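You operate a simulated robot arm through the tools that you are given. There is no shell and no other tool.

You run a simulated robot arm. Do the job below in one go: nothing can be reset, and whatever is moved stays where it is left.

Task
Brush the wire pack marked 280 mm clean in the cleaner, then switch it off.
Fine: brush knob on PACK; leave it in the cradle with the lid shut, and the other pack where it lies.

The check looks at the end state, three seconds after you hand in, the way a careful person would. Anything else that was tipped, shoved, dropped, spilled or broken makes it a failure. Lids that push on must go on centred and level and be pressed home; caps that screw on are set level and turned clockwise until they are tight.

Robot
A 6-joint arm with a two-finger gripper, fixed in place. Base frame: the origin is on the floor under the middle of its stand, x ahead of it, y to its left, z up. Readings come in m, rad, newtons and seconds.
It reaches about 1.572 m from its shoulder. Its first joint turns from -2.897 to 2.897 rad. Payload 2.45 kg.
The tool frame sits at the grasp point between the pads (the TCP): z along the fingers, y along the line on which they close. The tips reach 0.02 m beyond it. The gripper opens to 0.14 m; its body begins 0.168 m behind the TCP.
Orientation is that of the tool frame in the base frame, as a unit quaternion [w, x, y, z]. With the fingers straight down and closing along the base's y, the tool's x points along the base's -x, its y along +y and its z along -z.

Tools
- The arm moves only by the tool send_rows. Its argument "targets" is text: rows parted by semicolons, each of 7 numbers parted by spaces: the shift along the tool's x, y, z in units of 20 mm (1.0 is 20 mm), then the turn, a rotation vector about the tool's x, y, z in units of 8 degrees (1.0 is 8 degrees), then the finger opening in m, from 0 to 0.14. In form: dx dy dz wx wy wz gripper; .... A call has 1 to 20 rows; each row shifts and turns the commanded pose from where the row before left it, along the tool's axes as they then stand. A call with a number of a shift or a turn outside -1 to 1 is refused whole. Rows are played at 5 a second. More than 0.05 m and 0.15 rad between two rows, or a gripper value outside its range, and nothing of the call is played. Where a pose cannot be reached the arm comes as near as it can. A force on the tool above 40 N (or 10 N above the force at the start of the call, whichever is more), or a blocked arm, ends the call early, and 0.2 s more pass. The fingers move at their own pace (about 0.045 m/s each) and stop on an object; they squeeze with about 40 N. The grip force told is the motor's: it shows also when the fingers shut on nothing. Time passes only in rows, and 0.2 s behind the last, so rows that do not move let the fingers close. It gives the time, the measured TCP pose, the force on the tool (base axes), the opening and the grip force at its end, in the units of the frame above (readings bear some noise), with the torque about the TCP (base axes, N m) and any sound that the robot's microphone picked up.
- Cameras (640 x 400 px; columns grow to the right, rows downward): "scene" is fixed at [0.2216, -0.4978, 1.6978]; the picture's right is [0.53, -0.85, 0.00], its down [-0.56, -0.34, -0.76] and it looks along [0.64, 0.40, -0.65] (base axes); focal length 349 px, centre (320, 200). "wrist" rides on the gripper at [0.078, 0.011, -0.209] in the tool frame; the picture's right is [-0.14, 0.99, 0.00], its down [-0.92, -0.13, -0.37] and it looks along [-0.36, -0.05, 0.93] (tool axes); focal length 280 px, centre (320, 200). There is no depth. A picture from a camera that has moved, and an enlarged one, comes with that camera's place and axes in the base frame and with its lens.
- get_image(camera): a new picture of that camera. The clock stands still meanwhile.
- zoom(camera, box): a new picture of the part [left, top, right, bottom] of that camera's present view, enlarged. The clock stands still meanwhile.
- sign_off(): hands the job in; it is judged then, once.

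Nothing tells you positions but the pictures and the camera data. Unless the task says otherwise, let go and move clear before handing in.

The tools are called after ">>>" as a command line: name --argument value ..., lists and objects as JSON in quotes. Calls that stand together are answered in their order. send_rows: Moves the arm, as the interface text tells. Its arguments: {"type":"object","properties":{"targets":{"type":"string"}},"required":["targets"]} The other tools are called the same way: get_image (camera) takes a picture; zoom (camera, box) takes an enlarged picture of a part of a camera's view; sign_off () hands the job in.

At the start:

```text
time: 0.0
tcp_pos: [0.6331, 0.2923, 1.2331]
ee_rot: [-0.001, 0.0, 1.0, -0.001]
force: [-0.4, -0.5, 0.5]
torque: [-0.02, -0.03, 0.03]
gripper_width: 0.14
grip_force: 0.0
```

scene: 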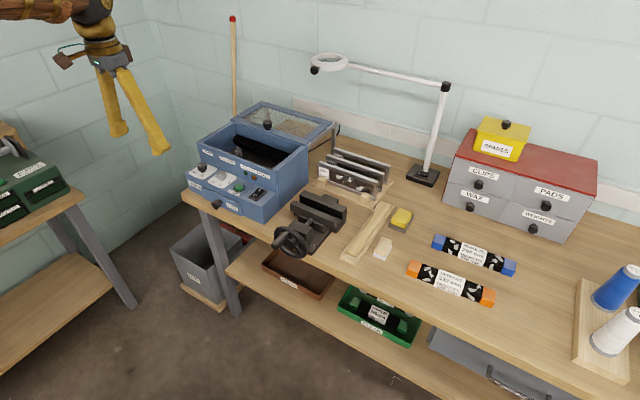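
wrist: 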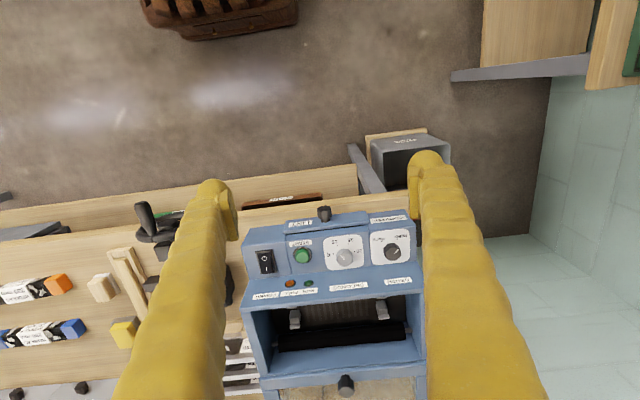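

I see a workbench with a blue cleaner (open lid), and two wire packs (blue-ended and orange-ended) on the bench. I'll zoom in on the labels and controls first.

>>> zoom --camera "scene" --box '[400, 220, 530, 310]'

>>> zoom --camera "scene" --box '[170, 90, 350, 230]'

>>> zoom --camera "wrist" --box '[220, 190, 440, 330]'

>>> zoom --camera "wrist" --box '[220, 270, 440, 400]'

```text
4.44 times, centred on (465, 265) of scene
camera zoom: at [0.2216, -0.4978, 1.6978], right [0.53, -0.85, 0.0], down [-0.56, -0.34, -0.76], along [0.64, 0.4, -0.65], focal length 1550 px, centre (-324, -89)
```

zoom: 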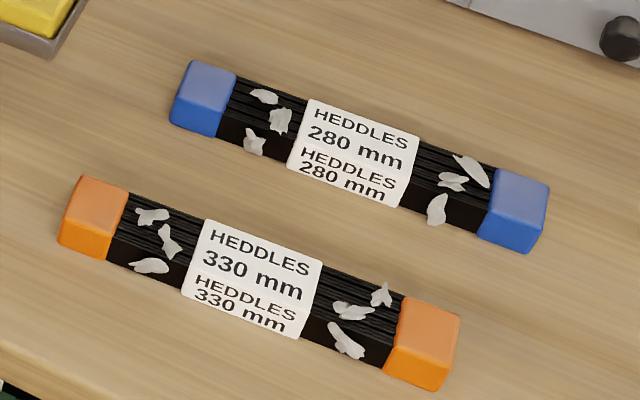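

```text
2.86 times, centred on (260, 160) of scene
camera zoom: at [0.2216, -0.4978, 1.6978], right [0.53, -0.85, 0.0], down [-0.56, -0.34, -0.76], along [0.64, 0.4, -0.65], focal length 996 px, centre (491, 314)
```

zoom: 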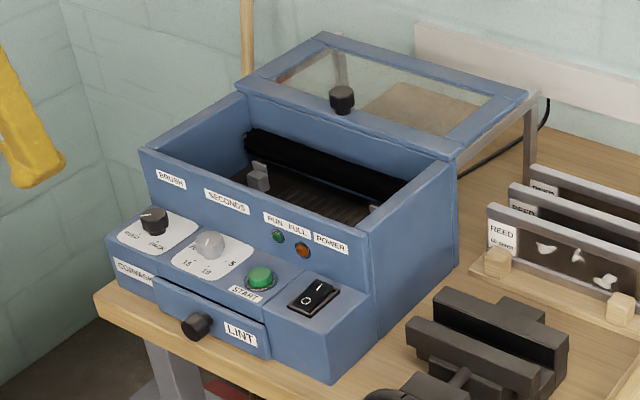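

```text
2.86 times, centred on (330, 260) of wrist
camera zoom: at [0.5541, 0.3042, 1.4421], right [0.14, 0.99, 0.0], down [0.92, -0.13, 0.37], along [0.36, -0.05, -0.93], focal length 801 px, centre (291, 29)
```

zoom: 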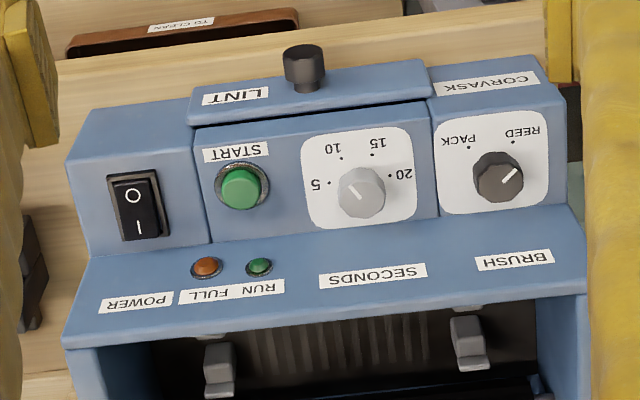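

```text
2.91 times, centred on (330, 335) of wrist
camera zoom: at [0.5541, 0.3042, 1.4421], right [0.14, 0.99, 0.0], down [0.92, -0.13, 0.37], along [0.36, -0.05, -0.93], focal length 816 px, centre (291, -193)
```

zoom: 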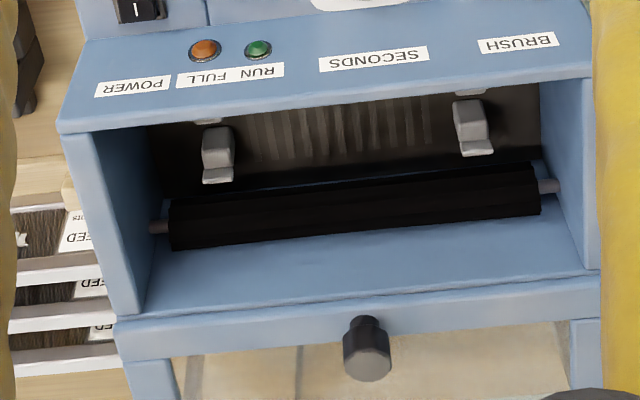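

I see the 280 mm pack is the blue-ended one; the cleaner has power, start, seconds and brush controls, with the brush knob seemingly on REED. I'll look closer at the controls, lid and the surroundings before moving.

>>> zoom --camera "scene" --box '[185, 155, 275, 220]'

>>> zoom --camera "scene" --box '[225, 90, 355, 170]'

>>> zoom --camera "scene" --box '[170, 220, 330, 320]'

>>> zoom --camera "wrist" --box '[290, 215, 420, 295]'

>>> zoom --camera "scene" --box '[0, 100, 100, 260]'

>>> zoom --camera "scene" --box '[270, 150, 430, 270]'

```text
6.15 times, centred on (230, 188) of scene
camera zoom: at [0.2216, -0.4978, 1.6978], right [0.53, -0.85, 0.0], down [-0.56, -0.34, -0.76], along [0.64, 0.4, -0.65], focal length 2146 px, centre (874, 277)
```

zoom: 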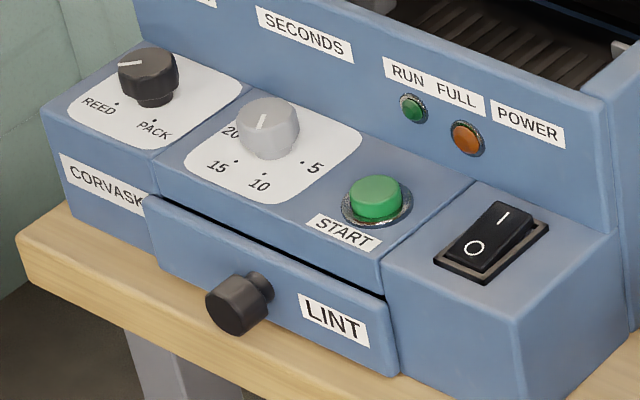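

```text
4.92 times, centred on (290, 130) of scene
camera zoom: at [0.2216, -0.4978, 1.6978], right [0.53, -0.85, 0.0], down [-0.56, -0.34, -0.76], along [0.64, 0.4, -0.65], focal length 1716 px, centre (468, 545)
```

zoom: 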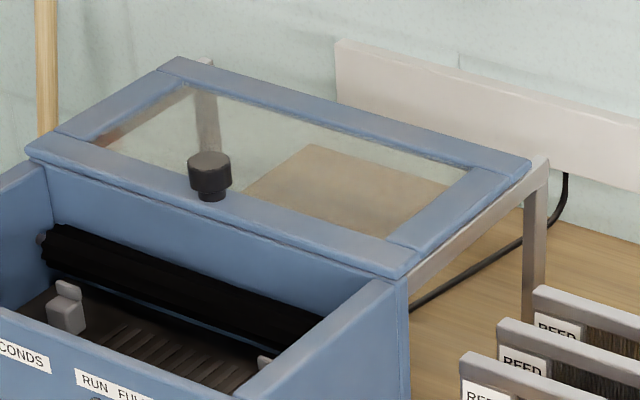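

```text
4.00 times, centred on (250, 270) of scene
camera zoom: at [0.2216, -0.4978, 1.6978], right [0.53, -0.85, 0.0], down [-0.56, -0.34, -0.76], along [0.64, 0.4, -0.65], focal length 1395 px, centre (600, -80)
```

zoom: 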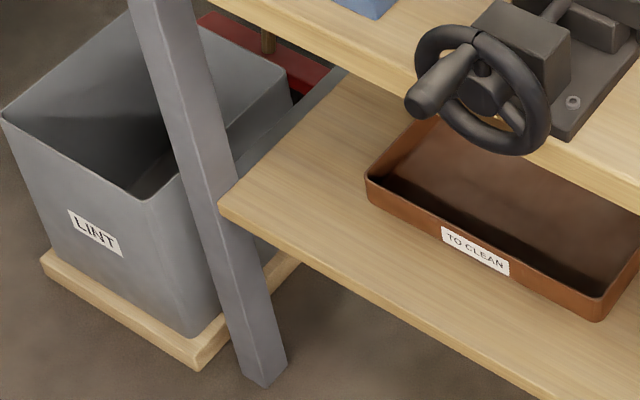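

```text
4.92 times, centred on (355, 255) of wrist
camera zoom: at [0.5541, 0.3042, 1.4421], right [0.14, 0.99, 0.0], down [0.92, -0.13, 0.37], along [0.36, -0.05, -0.93], focal length 1380 px, centre (148, -71)
```

zoom: 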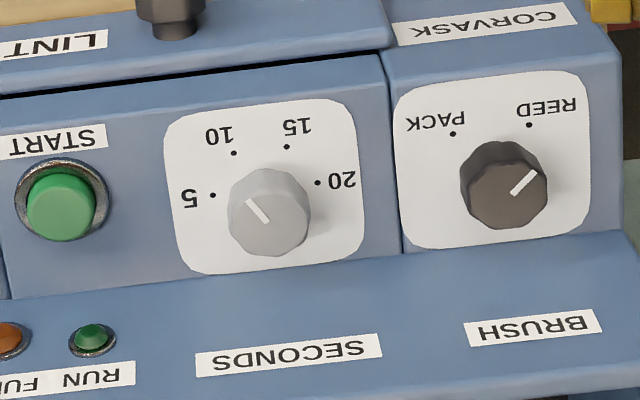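

```text
2.50 times, centred on (50, 180) of scene
camera zoom: at [0.2216, -0.4978, 1.6978], right [0.53, -0.85, 0.0], down [-0.56, -0.34, -0.76], along [0.64, 0.4, -0.65], focal length 872 px, centre (995, 250)
```

zoom: 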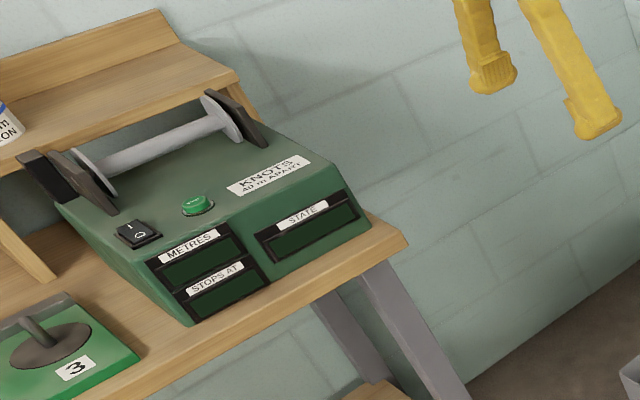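

```text
3.33 times, centred on (350, 210) of scene
camera zoom: at [0.2216, -0.4978, 1.6978], right [0.53, -0.85, 0.0], down [-0.56, -0.34, -0.76], along [0.64, 0.4, -0.65], focal length 1162 px, centre (220, 167)
```

zoom: 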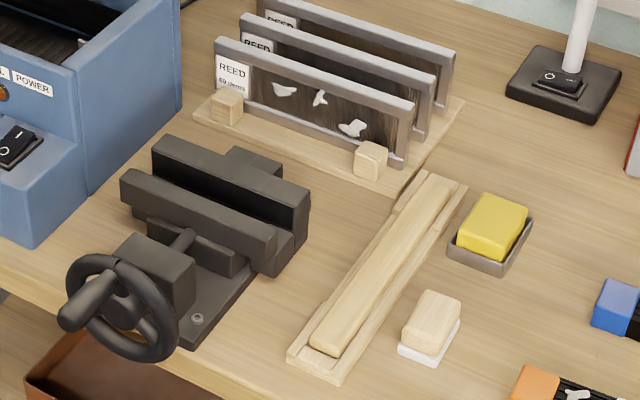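

I take the knob to be on REED, the seconds dial between 5 and 10 (near 10), the power rocker off, and the lid a sliding one with its knob near (1.10, 0.28, 1.06). I'll move the camera forward to see the inside of the cleaner and the lid better.

>>> send_rows --targets "-1 0 0 0 0 0 0.14; -1 0 0 0 0 0 0.14; -1 0 0 0 0 0 0.14; -1 0 0 0 0 0 0.14; -1 0 0 0 0 0 0.14; -1 0 0 0 0 0 0.14; -1 0 0 0 0 0 0.14; -1 0 0 0 0 0 0.14"

>>> get_image --camera "wrist"

>>> get_image --camera "scene"

```text
time: 1.8
tcp_pos: [0.7935, 0.2938, 1.2337]
ee_rot: [0.0, 0.0, 1.0, 0.0]
force: [-0.6, 0.1, 0.2]
torque: [0.04, -0.03, 0.02]
gripper_width: 0.1401
grip_force: 0.1
```

```text
taken
camera wrist: at [0.714, 0.3046, 1.4423], right [0.14, 0.99, 0.0], down [0.92, -0.13, 0.37], along [0.37, -0.05, -0.93], focal length 280 px, centre (320, 200)
```

wrist: 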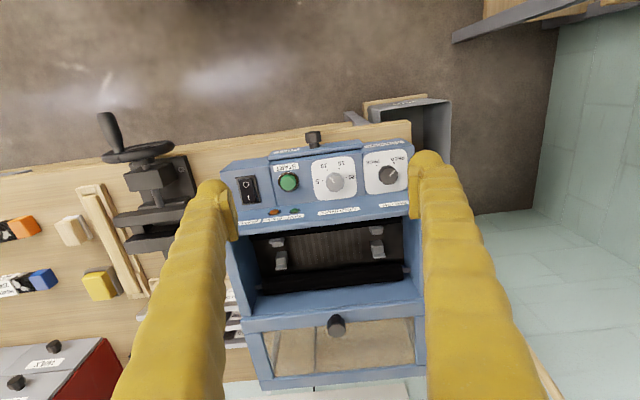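

```text
taken
```

scene: 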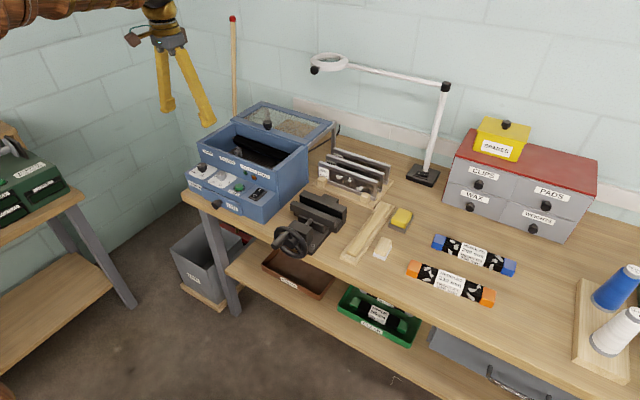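

>>> zoom --camera "wrist" --box '[215, 130, 425, 260]'

>>> zoom --camera "wrist" --box '[230, 210, 430, 335]'

>>> zoom --camera "wrist" --box '[300, 150, 420, 225]'

>>> zoom --camera "wrist" --box '[230, 290, 440, 400]'

```text
3.05 times, centred on (320, 195) of wrist
camera zoom: at [0.714, 0.3046, 1.4423], right [0.14, 0.99, 0.0], down [0.92, -0.13, 0.37], along [0.37, -0.05, -0.93], focal length 854 px, centre (320, 215)
```

zoom: 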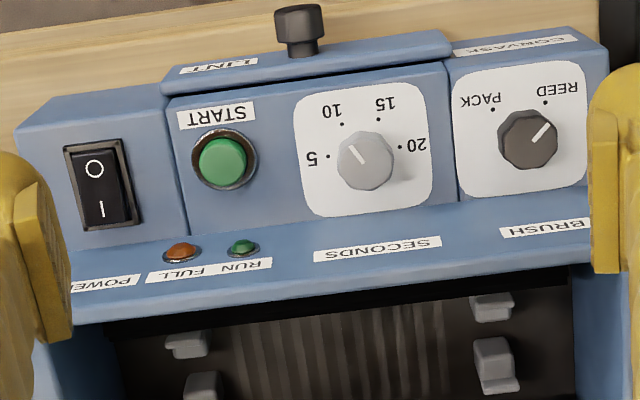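

```text
3.20 times, centred on (330, 272) of wrist
camera zoom: at [0.714, 0.3046, 1.4423], right [0.14, 0.99, 0.0], down [0.92, -0.13, 0.37], along [0.37, -0.05, -0.93], focal length 897 px, centre (288, -32)
```

zoom: 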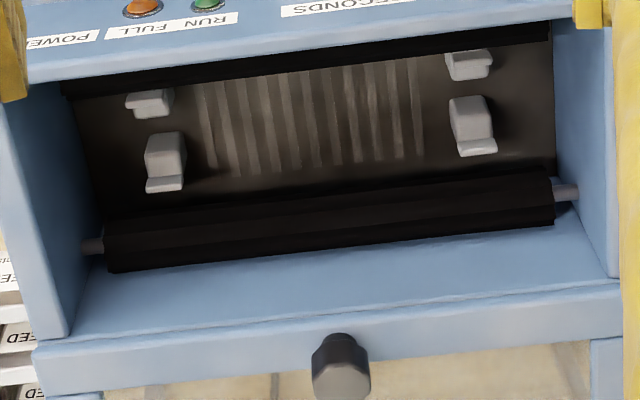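

```text
5.33 times, centred on (360, 188) of wrist
camera zoom: at [0.714, 0.3046, 1.4423], right [0.14, 0.99, 0.0], down [0.92, -0.13, 0.37], along [0.37, -0.05, -0.93], focal length 1495 px, centre (107, 267)
```

zoom: 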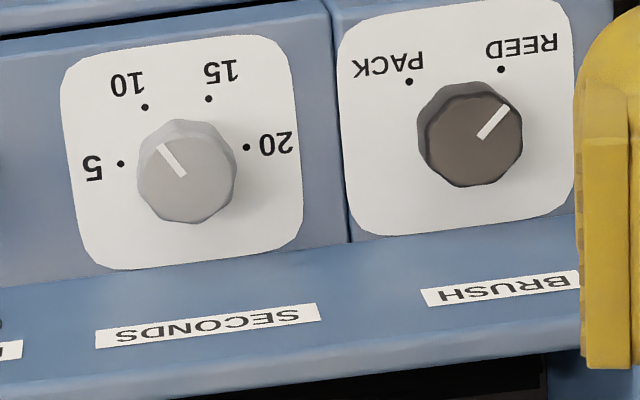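

```text
3.05 times, centred on (335, 345) of wrist
camera zoom: at [0.714, 0.3046, 1.4423], right [0.14, 0.99, 0.0], down [0.92, -0.13, 0.37], along [0.37, -0.05, -0.93], focal length 854 px, centre (274, -242)
```

zoom: 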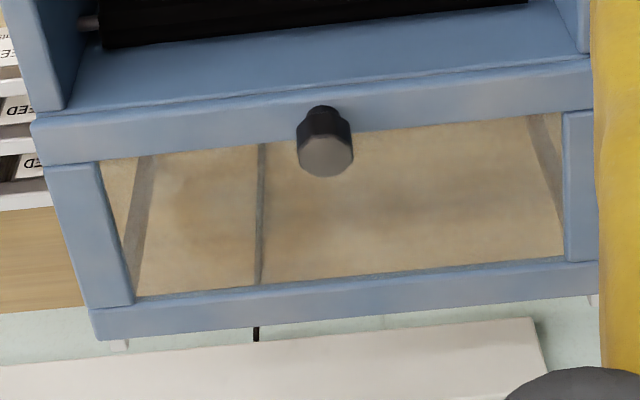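

The lid does slide on rails behind the box, and the cradle has four clip posts with a roller behind them. I'll move further forward to look straight down into the cradle.

>>> send_rows --targets "-1 0 0 0 0 0 0.14; -1 0 0 0 0 0 0.14; -1 0 0 0 0 0 0.14; -1 0 0 0 0 0 0.14; -1 0 0 0 0 0 0.14; -1 0 0 0 0 0 0.14; -1 0 0 0 0 0 0.14; -1 0 0 0 0 0 0.14"

>>> get_image --camera "wrist"

>>> zoom --camera "wrist" --box '[230, 110, 410, 220]'

>>> zoom --camera "wrist" --box '[230, 190, 410, 300]'

```text
time: 3.6
tcp_pos: [0.9543, 0.2941, 1.2337]
ee_rot: [0.0, 0.0, 1.0, 0.0]
force: [0.8, 0.7, -0.3]
torque: [0.03, -0.04, -0.02]
gripper_width: 0.14
grip_force: 0.1
```

```text
taken
camera wrist: at [0.8747, 0.304, 1.4427], right [0.14, 0.99, 0.0], down [0.92, -0.13, 0.37], along [0.37, -0.05, -0.93], focal length 280 px, centre (320, 200)
```

wrist: 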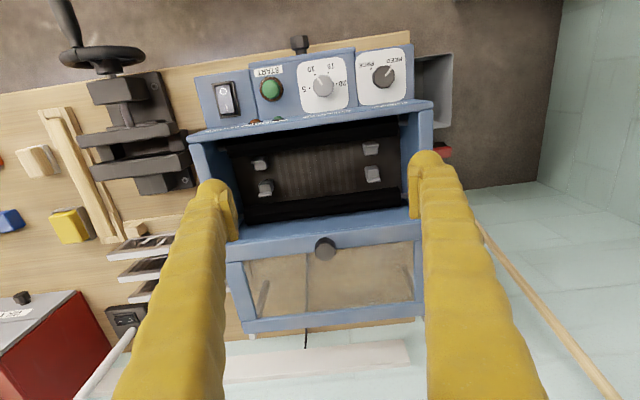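

```text
3.56 times, centred on (320, 165) of wrist
camera zoom: at [0.8747, 0.304, 1.4427], right [0.14, 0.99, 0.0], down [0.92, -0.13, 0.37], along [0.37, -0.05, -0.93], focal length 997 px, centre (320, 324)
```

zoom: 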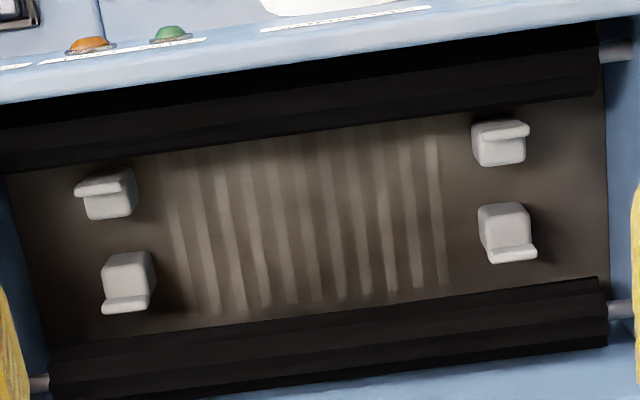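

```text
3.56 times, centred on (320, 245) of wrist
camera zoom: at [0.8747, 0.304, 1.4427], right [0.14, 0.99, 0.0], down [0.92, -0.13, 0.37], along [0.37, -0.05, -0.93], focal length 997 px, centre (320, 40)
```

zoom: 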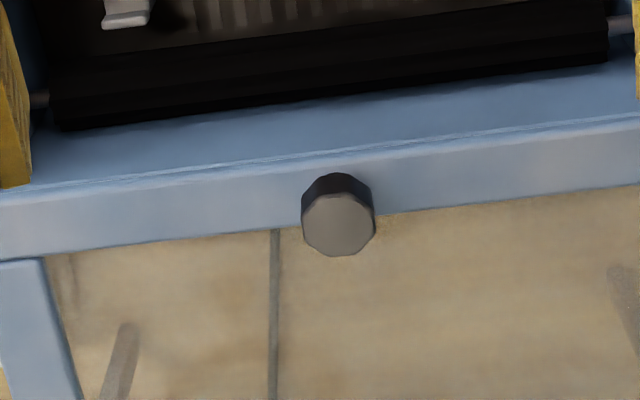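

The cradle centre looks to be about (1.00, 0.28), with posts at y≈0.18 and 0.38 and rollers in front and behind. The seconds dial reads about 10. Next I'll look at the gripper's fingers to know how much clearance they need.

>>> zoom --camera "scene" --box '[180, 0, 300, 130]'

>>> get_image --camera "scene"

>>> zoom --camera "wrist" --box '[190, 40, 430, 140]'

```text
3.08 times, centred on (240, 65) of scene
camera zoom: at [0.2216, -0.4978, 1.6978], right [0.53, -0.85, 0.0], down [-0.56, -0.34, -0.76], along [0.64, 0.4, -0.65], focal length 1073 px, centre (566, 615)
```

zoom: 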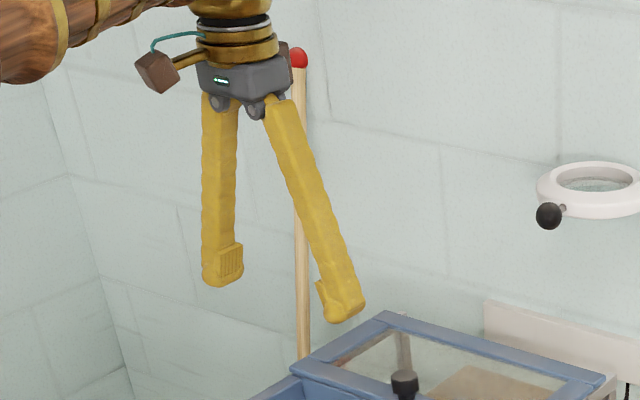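

```text
taken
```

scene: 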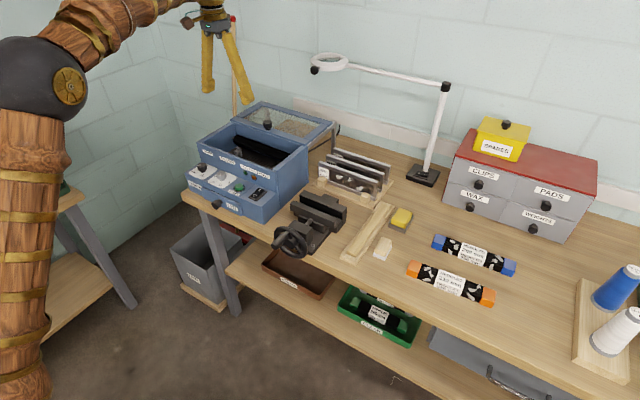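

```text
2.67 times, centred on (310, 90) of wrist
camera zoom: at [0.8747, 0.304, 1.4427], right [0.14, 0.99, 0.0], down [0.92, -0.13, 0.37], along [0.37, -0.05, -0.93], focal length 748 px, centre (347, 493)
```

zoom: 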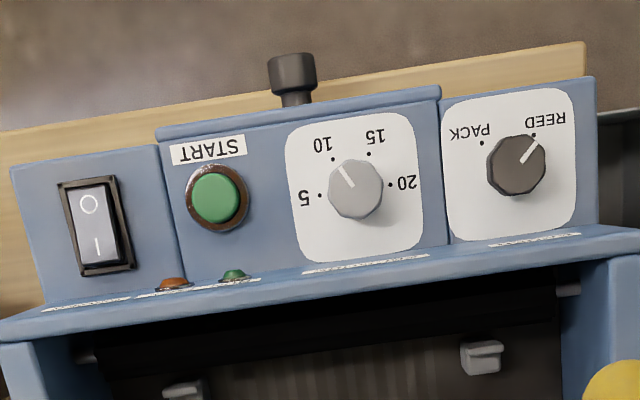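

The fingers seem about 24 mm thick at the tips, so near the front wall I should grip the brush knob with the closing axis at ±45°. I'm moving above the knob at roughly (0.873, 0.405) and turning the tool 45°.

>>> send_rows --targets "0.58 0.79 0.6 0 0 0 0.07; 0.58 0.79 0.6 0 0 0 0.07; 0.58 0.79 0.6 0 0 0 0.07; 0.58 0.79 0.6 0 0 0 0.07; 0.58 0.79 0.6 0 0 0 0.07; 0.58 0.79 0.6 0 0 0 0.07; 0.57 0.81 0.6 0 0 0 0.07; 0 0 0.5 0 0 0.9375 0.07; 0 0 0.5 0 0 0.9375 0.07; 0 0 0.5 0 0 0.9375 0.07; 0 0 0.5 0 0 0.9375 0.07; 0 0 0.3 0 0 0.9375 0.07; 0 0 0.2 0 0 0.9375 0.07"

>>> get_image --camera "wrist"

>>> get_image --camera "scene"

```text
time: 6.4
tcp_pos: [0.873, 0.4038, 1.0997]
ee_rot: [0.0, 0.383, 0.924, 0.0]
force: [0.1, -0.4, 0.0]
torque: [0.01, -0.01, 0.01]
gripper_width: 0.0698
grip_force: 0.0
```

```text
taken
camera wrist: at [0.8239, 0.4668, 1.3084], right [0.8, 0.6, 0.0], down [0.56, -0.74, 0.37], along [0.22, -0.29, -0.93], focal length 280 px, centre (320, 200)
```

wrist: 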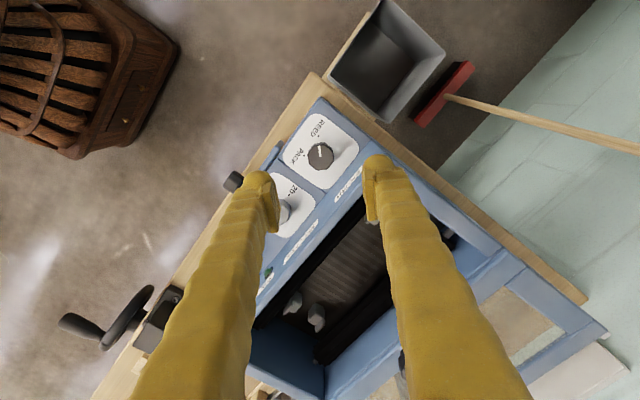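

```text
taken
```

scene: 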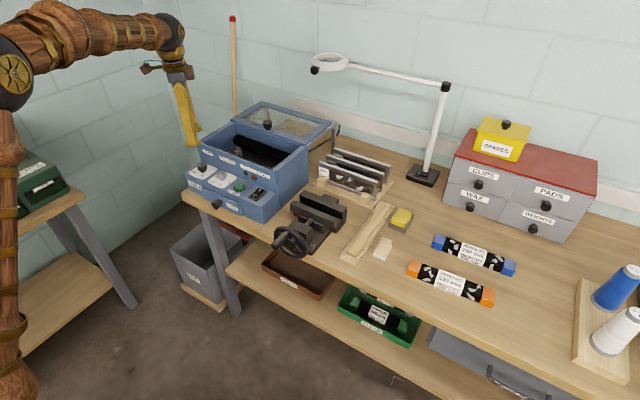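

>>> zoom --camera "wrist" --box '[260, 100, 400, 240]'

>>> zoom --camera "scene" --box '[150, 70, 270, 210]'

```text
2.86 times, centred on (330, 170) of wrist
camera zoom: at [0.8239, 0.4668, 1.3084], right [0.8, 0.6, 0.0], down [0.56, -0.74, 0.37], along [0.22, -0.29, -0.93], focal length 801 px, centre (291, 286)
```

zoom: 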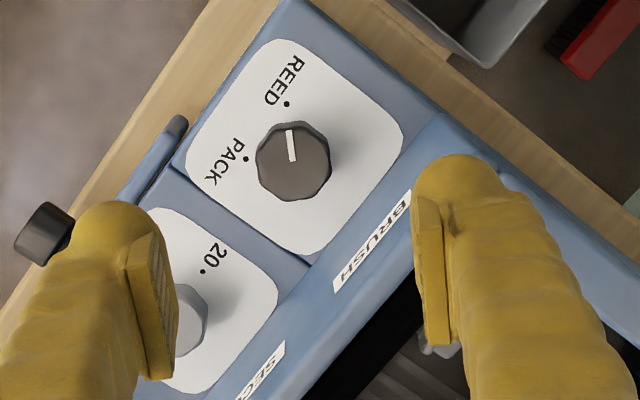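

```text
2.86 times, centred on (210, 140) of scene
camera zoom: at [0.2216, -0.4978, 1.6978], right [0.53, -0.85, 0.0], down [-0.56, -0.34, -0.76], along [0.64, 0.4, -0.65], focal length 996 px, centre (634, 371)
```

zoom: 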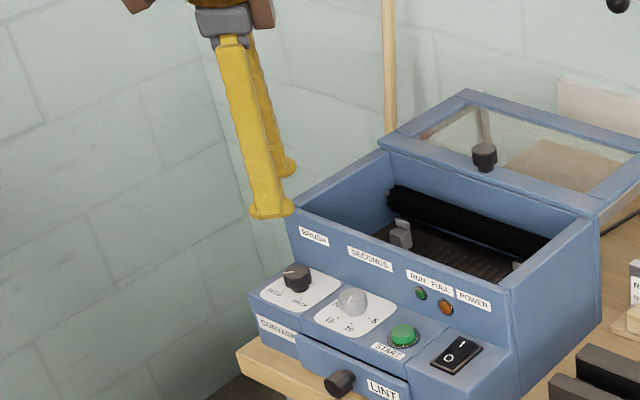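

The wall behind the panel is only about 40 mm from the knob axis, so I'll turn the knob in two bites with the closing axis within ±30° of y. Now I'm rotating to -30°, narrowing the fingers and descending part of the way.

>>> send_rows --targets "0.112 0.034 0 0 0 -0.9375 0.05; 0 0 0 0 0 -0.9375 0.05; 0 0 0.8 0 0 0 0.05; 0 0 0.8 0 0 0 0.05; 0 0 0.8 0 0 0 0.05; 0 0 0.8 0 0 0 0.05; 0 0 0.8 0 0 0 0.05; 0 0 0.5 0 0 0 0.05; 0 0 0 0 0 0 0.05"

>>> get_image --camera "wrist"

>>> zoom --camera "wrist" --box '[260, 90, 400, 190]'

>>> zoom --camera "scene" --box '[150, 90, 270, 210]'

```text
time: 8.4
tcp_pos: [0.871, 0.4063, 1.0114]
ee_rot: [0.0, 0.259, 0.966, 0.0]
force: [0.4, 1.1, -0.2]
torque: [-0.02, 0.04, -0.03]
gripper_width: 0.0501
grip_force: 0.0
```

```text
taken
camera wrist: at [0.8072, 0.4552, 1.2183], right [0.61, 0.79, 0.0], down [0.73, -0.57, 0.37], along [0.29, -0.23, -0.93], focal length 280 px, centre (320, 200)
```

wrist: 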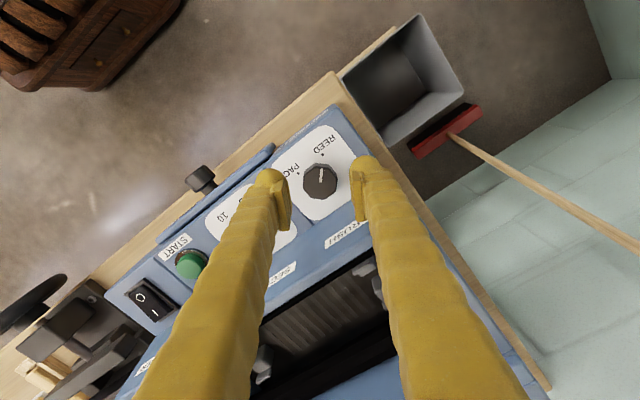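

```text
4.00 times, centred on (330, 140) of wrist
camera zoom: at [0.8072, 0.4552, 1.2183], right [0.61, 0.79, 0.0], down [0.73, -0.57, 0.37], along [0.29, -0.23, -0.93], focal length 1122 px, centre (280, 440)
```

zoom: 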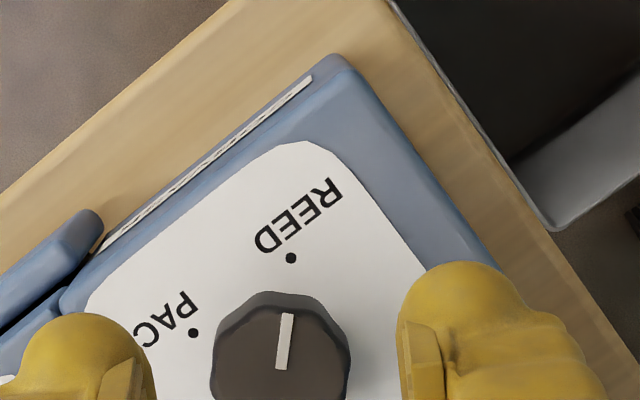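

```text
3.33 times, centred on (210, 150) of scene
camera zoom: at [0.2216, -0.4978, 1.6978], right [0.53, -0.85, 0.0], down [-0.56, -0.34, -0.76], along [0.64, 0.4, -0.65], focal length 1162 px, centre (687, 367)
```

zoom: 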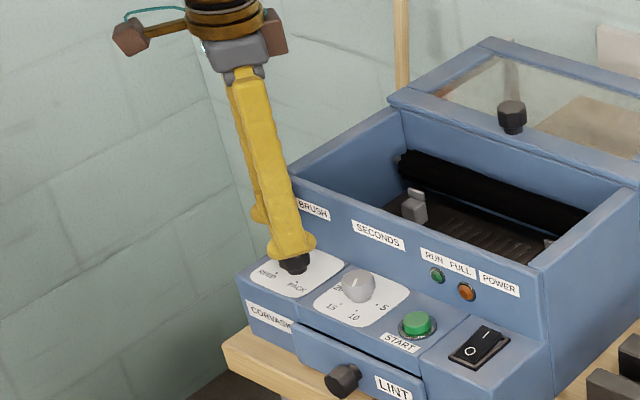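

The knob sits centred between the pads. I'll descend to a TCP height of about 0.976 and close on it.

>>> send_rows --targets "0 0 0.5 0 0 0 0.05; 0 0 0.5 0 0 0 0.05; 0 0 0.5 0 0 0 0.05; 0 0 0.27 0 0 0 0.05; 0 0 0 0 0 0 0.03; 0 0 0 0 0 0 0.02; 0 0 0 0 0 0 0.02; 0 0 0 0 0 0 0.02"

>>> zoom --camera "scene" --box '[170, 110, 260, 210]'

>>> get_image --camera "wrist"

```text
time: 10.2
tcp_pos: [0.8708, 0.4075, 0.973]
ee_rot: [0.0, 0.259, 0.966, -0.001]
force: [-8.3, -10.2, -2.7]
torque: [-0.15, 0.07, -0.03]
gripper_width: 0.0316
grip_force: 44.7
```

```text
4.00 times, centred on (215, 160) of scene
camera zoom: at [0.2216, -0.4978, 1.6978], right [0.53, -0.85, 0.0], down [-0.56, -0.34, -0.76], along [0.64, 0.4, -0.65], focal length 1395 px, centre (740, 360)
```

zoom: 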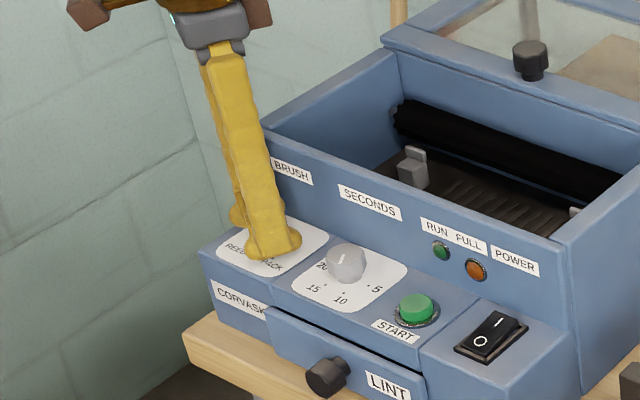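

```text
taken
camera wrist: at [0.8074, 0.4548, 1.182], right [0.61, 0.79, 0.0], down [0.73, -0.57, 0.37], along [0.29, -0.23, -0.93], focal length 280 px, centre (320, 200)
```

wrist: 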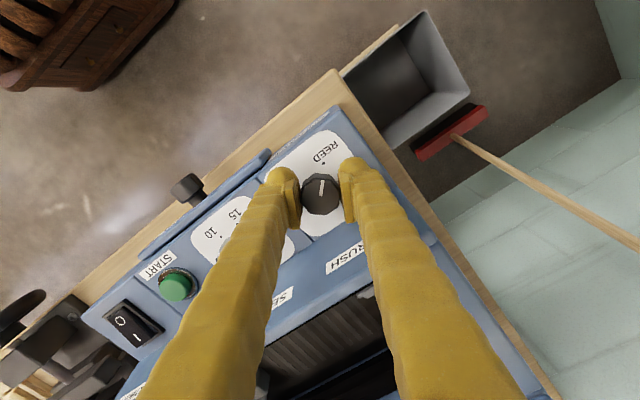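

The knob is held (31.6 mm wide). Now I'll turn it counter-clockwise seen from above, by 60°, toward PACK.

>>> send_rows --targets "0 -0.075 0 0 0 0 0.02; 0 0 0 0 0 -0.75 0.02; 0 0 0 0 0 -0.75 0.02; 0 0 0 0 0 -0.75 0.02; 0 0 0 0 0 -0.75 0.02; 0 0 0 0 0 -0.75 0.02; 0 0 0 0 0 -0.75 0.02; 0 0 0 0 0 -0.75 0.02; 0 0 0 0 0 -0.75 0.02; 0 0 0 0 0 -0.75 0.02; 0 0 0 0 0 -0.75 0.02; 0 0 0 0 0 0 0.02"

>>> get_image --camera "wrist"

>>> zoom --camera "scene" --box '[170, 110, 260, 210]'

```text
time: 12.7
tcp_pos: [0.8702, 0.4035, 0.9735]
ee_rot: [-0.001, -0.259, 0.966, -0.001]
force: [2.2, -0.5, -1.6]
torque: [-0.07, -0.01, -0.04]
gripper_width: 0.0314
grip_force: 45.0
stopped in row 12: the force on the tool passed its limit at 41 N (the readings are from after the stop); the commanded pose is now the measured one
```

```text
taken
camera wrist: at [0.7968, 0.3742, 1.1823], right [-0.38, 0.93, 0.0], down [0.86, 0.35, 0.37], along [0.34, 0.14, -0.93], focal length 280 px, centre (320, 200)
```

wrist: 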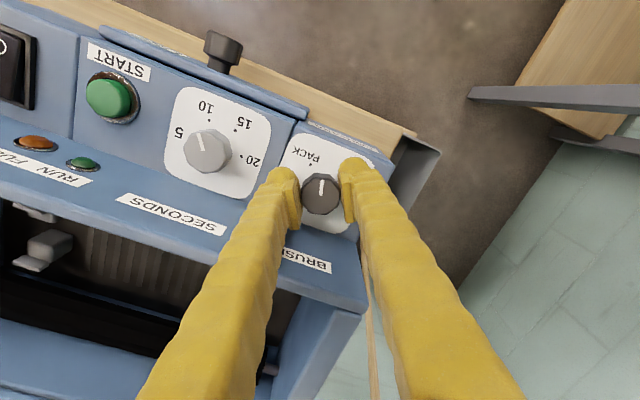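

```text
4.00 times, centred on (215, 160) of scene
camera zoom: at [0.2216, -0.4978, 1.6978], right [0.53, -0.85, 0.0], down [-0.56, -0.34, -0.76], along [0.64, 0.4, -0.65], focal length 1395 px, centre (740, 360)
```

zoom: 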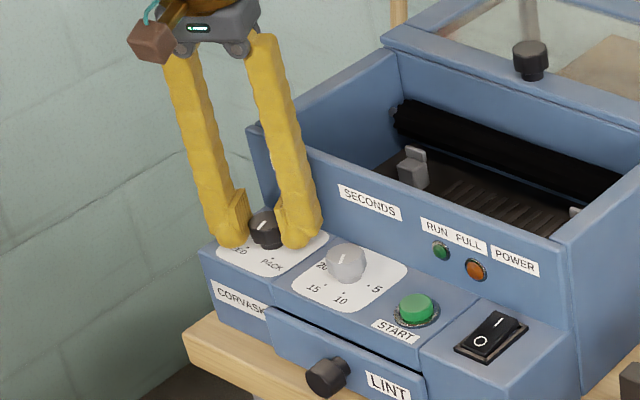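

>>> zoom --camera "wrist" --box '[270, 110, 380, 230]'

```text
3.33 times, centred on (325, 170) of wrist
camera zoom: at [0.7968, 0.3742, 1.1823], right [-0.38, 0.93, 0.0], down [0.86, 0.35, 0.37], along [0.34, 0.14, -0.93], focal length 935 px, centre (303, 300)
```

zoom: 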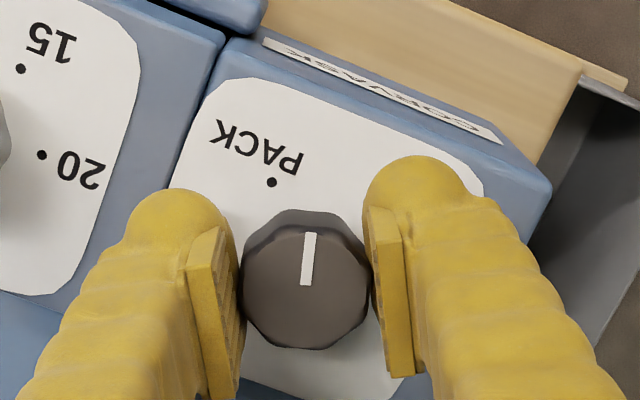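

The mark is about 27° short of the PACK dot. I'll let go, turn the tool back 40°, re-centre and grip again.

>>> send_rows --targets "0 0 0 0 0 0 0.05; 0 0 0 0 0 0 0.05; 0 0 0 0 0 0 0.05; 0 0 0 0 0 1 0.05; 0 0 0 0 0 1 0.05; 0 0 0 0 0 1 0.05; 0 0 0 0 0 1 0.05; 0 0 0 0 0 1 0.05; -0.034 0.097 0 0 0 0 0.05; 0 0 0 0 0 0 0.05"

>>> zoom --camera "wrist" --box '[270, 110, 380, 230]'

```text
time: 14.9
tcp_pos: [0.8722, 0.4063, 0.9733]
ee_rot: [0.0, 0.087, 0.996, -0.001]
force: [0.1, 0.6, 0.1]
torque: [0.01, 0.03, 0.02]
gripper_width: 0.05
grip_force: 0.0
```

```text
3.33 times, centred on (325, 170) of wrist
camera zoom: at [0.7958, 0.4304, 1.1818], right [0.31, 0.95, 0.0], down [0.88, -0.29, 0.37], along [0.35, -0.12, -0.93], focal length 935 px, centre (303, 300)
```

zoom: 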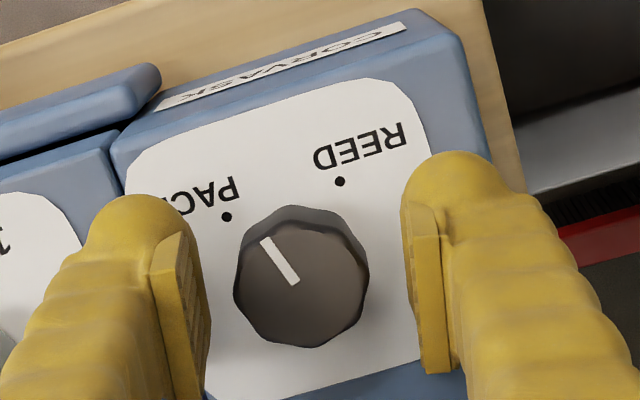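

>>> send_rows --targets "0 0 0 0 0 0 0.03; 0 0 0 0 0 0 0.02; 0 0 0 0 0 0 0.02; 0 0 0 0 0 -0.6 0.02; 0 0 0 0 0 -0.6 0.02; 0 0 0 0 0 -0.6 0.02; 0 0 0 0 0 -0.6 0.02; 0 0 0 0 0 -0.6 0.02; 0 0 0 0 0 -0.45 0.02; 0 0 0 0 0 0 0.02"

>>> zoom --camera "wrist" --box '[270, 110, 380, 230]'

```text
time: 17.1
tcp_pos: [0.8717, 0.4041, 0.9726]
ee_rot: [-0.002, -0.153, 0.988, -0.001]
force: [-5.3, -38.3, -10.6]
torque: [-0.39, 0.11, -0.05]
gripper_width: 0.0314
grip_force: 45.3
```

```text
3.33 times, centred on (325, 170) of wrist
camera zoom: at [0.7933, 0.3917, 1.1819], right [-0.17, 0.99, 0.0], down [0.92, 0.16, 0.37], along [0.36, 0.06, -0.93], focal length 935 px, centre (303, 300)
```

zoom: 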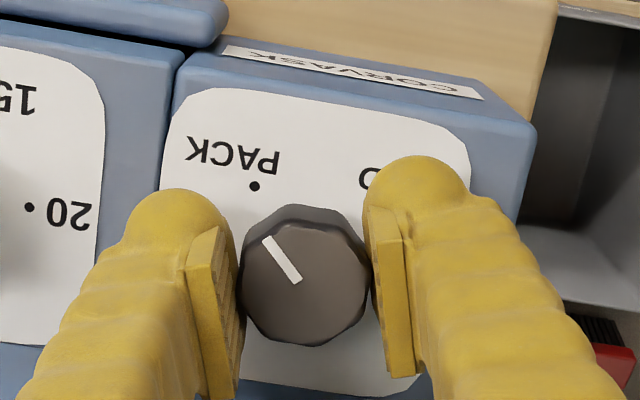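

The mark now points at PACK. I'll let go, rise and look at it from above.

>>> send_rows --targets "0 -0.08 0 0 0 0 0.03; 0 0 0 0 0 0 0.05; 0 0 0 0 0 0 0.05; 0 0 -0.5 0 0 0 0.05; 0 0 -1 0 0 0 0.05; 0 0 -1 0 0 0 0.05; 0 0 -1 0 0 0 0.05; 0 0 -1 0 0 0.8 0.05; 0 0 -1 0 0 0.8 0.05; 0 0 -1 0 0 0.65 0.05"

>>> get_image --camera "wrist"

>>> zoom --camera "wrist" --box '[240, 90, 380, 230]'

>>> zoom --camera "scene" --box '[180, 140, 290, 220]'

```text
time: 19.3
tcp_pos: [0.8693, 0.4048, 1.1052]
ee_rot: [-0.002, 0.004, 1.0, -0.002]
force: [0.0, -0.3, 0.2]
torque: [0.04, 0.04, 0.0]
gripper_width: 0.0498
grip_force: 0.1
```

```text
taken
camera wrist: at [0.7915, 0.4159, 1.3122], right [0.15, 0.99, 0.0], down [0.92, -0.13, 0.37], along [0.36, -0.06, -0.93], focal length 280 px, centre (320, 200)
```

wrist: 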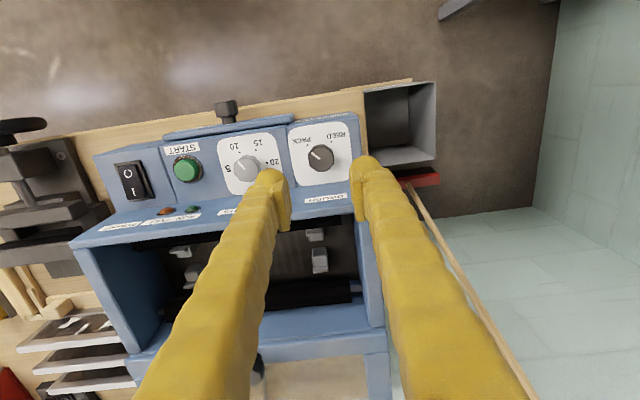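

```text
2.86 times, centred on (310, 160) of wrist
camera zoom: at [0.7915, 0.4159, 1.3122], right [0.15, 0.99, 0.0], down [0.92, -0.13, 0.37], along [0.36, -0.06, -0.93], focal length 801 px, centre (349, 314)
```

zoom: 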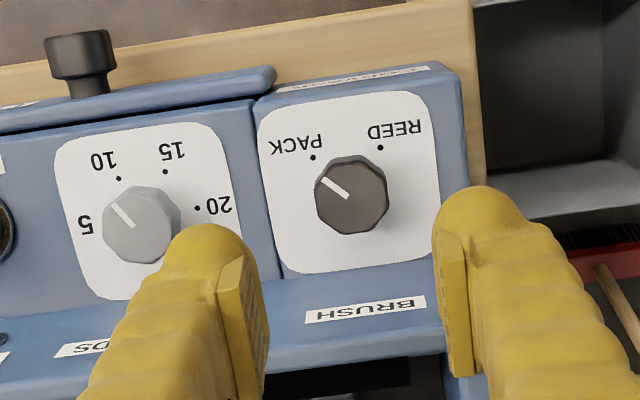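

```text
5.00 times, centred on (235, 180) of scene
camera zoom: at [0.2216, -0.4978, 1.6978], right [0.53, -0.85, 0.0], down [-0.56, -0.34, -0.76], along [0.64, 0.4, -0.65], focal length 1743 px, centre (745, 300)
```

zoom: 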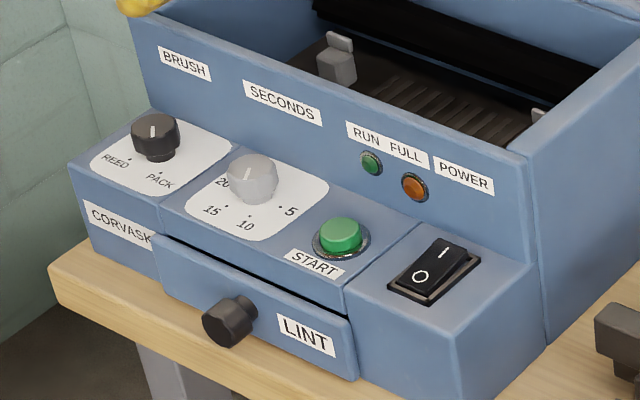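

The brush mark now lies on PACK and the seconds dial on 10. Next I'll close the fingers and move over the power rocker near (0.869, 0.147).

>>> send_rows --targets "0 -1 0 0 0 0 0.0; 0 -1 0 0 0 0 0.0; 0 -1 0 0 0 0 0.0; 0 -1 0 0 0 0 0.0; 0 -1 0 0 0 0 0.0; 0 -1 0 0 0 0 0.0; 0 -1 0 0 0 0 0.0; 0 -1 0 0 0 0 0.0; 0 -1 0 0 0 0 0.0; 0 -1 0 0 0 0 0.0; 0 -1 0 0 0 0 0.0; 0 -1 0 0 0 0 0.0; 0 -0.9 0 0 0 0 0.0; 0 0 0 0 0 0 0.0"

>>> get_image --camera "wrist"

>>> zoom --camera "wrist" --box '[250, 90, 390, 230]'

>>> zoom --camera "scene" --box '[200, 80, 320, 220]'

```text
time: 22.3
tcp_pos: [0.8699, 0.1473, 1.1036]
ee_rot: [-0.001, 0.002, 1.0, -0.001]
force: [0.4, 0.1, -0.1]
torque: [0.01, 0.0, -0.01]
gripper_width: 0.0001
grip_force: 29.5
```

```text
taken
camera wrist: at [0.7917, 0.1586, 1.3128], right [0.14, 0.99, 0.0], down [0.92, -0.13, 0.37], along [0.36, -0.05, -0.93], focal length 280 px, centre (320, 200)
```

wrist: 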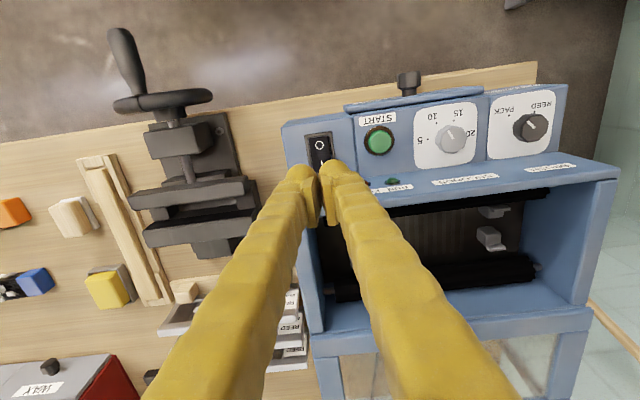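

```text
2.86 times, centred on (320, 160) of wrist
camera zoom: at [0.7917, 0.1586, 1.3128], right [0.14, 0.99, 0.0], down [0.92, -0.13, 0.37], along [0.36, -0.05, -0.93], focal length 801 px, centre (320, 314)
```

zoom: 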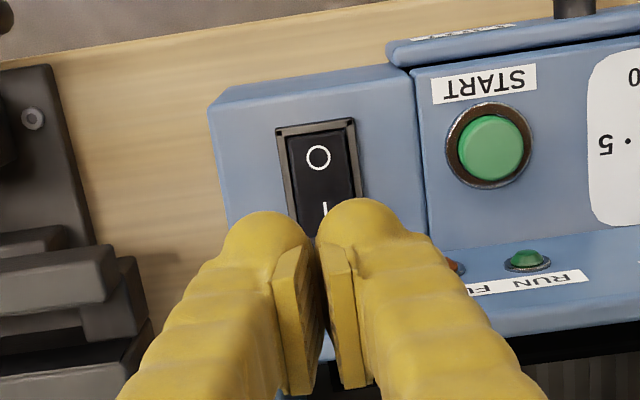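

```text
2.86 times, centred on (260, 150) of scene
camera zoom: at [0.2216, -0.4978, 1.6978], right [0.53, -0.85, 0.0], down [-0.56, -0.34, -0.76], along [0.64, 0.4, -0.65], focal length 996 px, centre (491, 343)
```

zoom: 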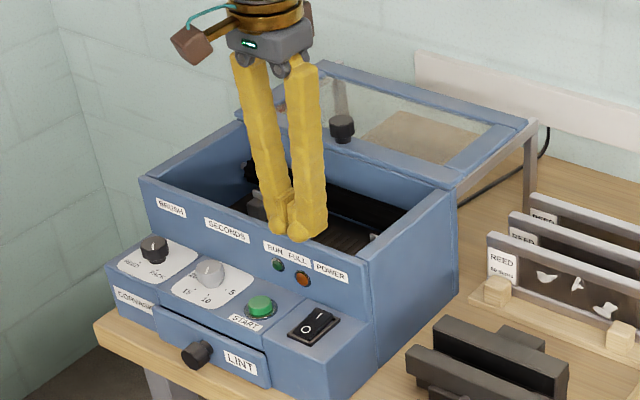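

The rocker centre is about (0.870, 0.148) with the "I" half toward the wall at x≈0.885. I'll press it with only the left-hand (+y) finger, the other finger hanging off the console's side.

>>> send_rows --targets "-0.25 -0.65 0 0 0 0 0.05; -0.25 -0.65 0 0 0 0 0.05; -0.25 -0.66 0 0 0 0 0.05; 0 0 1 0 0 0 0.05; 0 0 1 0 0 0 0.05; 0 0 1 0 0 0 0.05; 0 0 1 0 0 0 0.05; 0 0 0.5 0 0 0 0.05; 0 0 0 0 0 0 0.05"

>>> get_image --camera "wrist"

>>> zoom --camera "wrist" --box '[270, 90, 410, 230]'

>>> zoom --camera "scene" --box '[210, 110, 310, 220]'

```text
time: 24.3
tcp_pos: [0.8851, 0.1075, 1.014]
ee_rot: [0.0, 0.004, 1.0, -0.001]
force: [0.0, 0.0, 0.0]
torque: [-0.01, 0.01, 0.05]
gripper_width: 0.05
grip_force: 0.1
```

```text
taken
camera wrist: at [0.8064, 0.1184, 1.2225], right [0.14, 0.99, 0.0], down [0.92, -0.13, 0.37], along [0.36, -0.05, -0.93], focal length 280 px, centre (320, 200)
```

wrist: 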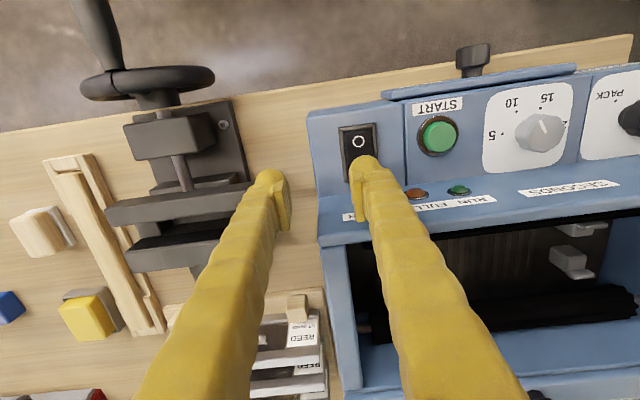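

```text
2.86 times, centred on (340, 160) of wrist
camera zoom: at [0.8064, 0.1184, 1.2225], right [0.14, 0.99, 0.0], down [0.92, -0.13, 0.37], along [0.36, -0.05, -0.93], focal length 801 px, centre (263, 314)
```

zoom: 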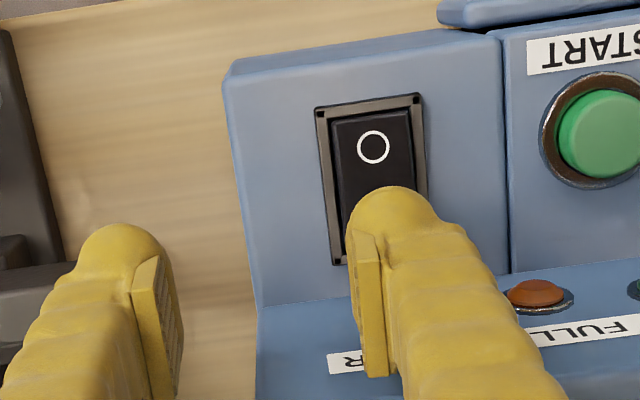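

```text
3.64 times, centred on (260, 165) of scene
camera zoom: at [0.2216, -0.4978, 1.6978], right [0.53, -0.85, 0.0], down [-0.56, -0.34, -0.76], along [0.64, 0.4, -0.65], focal length 1268 px, centre (538, 327)
```

zoom: 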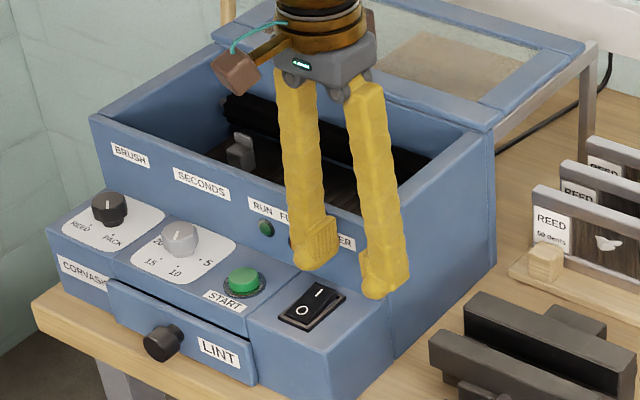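

The +y fingertip is over the "I" half. I'll press down in small steps.

>>> send_rows --targets "-0.1 0 0.5 0 0 0 0.05; 0 0 0.5 0 0 0 0.05; 0 0 0.3 0 0 0 0.05; 0 0 0.2 0 0 0 0.05; 0 0 0.2 0 0 0 0.05; 0 0 0.2 0 0 0 0.05; 0 0 0.2 0 0 0 0.05; 0 0 0.1 0 0 0 0.05"

>>> zoom --camera "wrist" --box '[270, 90, 410, 230]'

>>> zoom --camera "scene" --box '[210, 110, 310, 220]'

```text
time: 26.1
tcp_pos: [0.8885, 0.1068, 0.9747]
ee_rot: [0.001, 0.003, 1.0, -0.001]
force: [0.6, -0.1, 6.7]
torque: [0.25, 0.08, 0.01]
gripper_width: 0.0504
grip_force: 0.5
stopped in row 8: the force on the tool passed its limit at 46 N (the readings are from after the stop); the commanded pose is now the measured one
```

```text
2.86 times, centred on (340, 160) of wrist
camera zoom: at [0.8082, 0.1178, 1.1829], right [0.14, 0.99, 0.0], down [0.92, -0.13, 0.37], along [0.37, -0.05, -0.93], focal length 801 px, centre (263, 314)
```

zoom: 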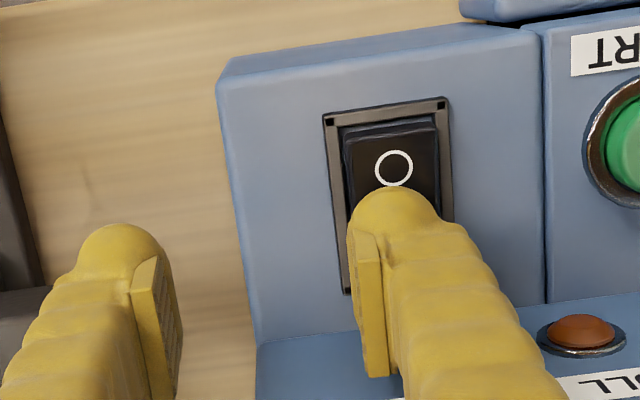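

```text
3.64 times, centred on (260, 165) of scene
camera zoom: at [0.2216, -0.4978, 1.6978], right [0.53, -0.85, 0.0], down [-0.56, -0.34, -0.76], along [0.64, 0.4, -0.65], focal length 1268 px, centre (538, 327)
```

zoom: 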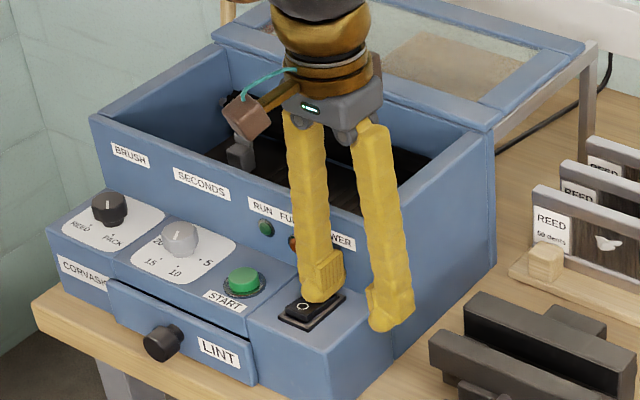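

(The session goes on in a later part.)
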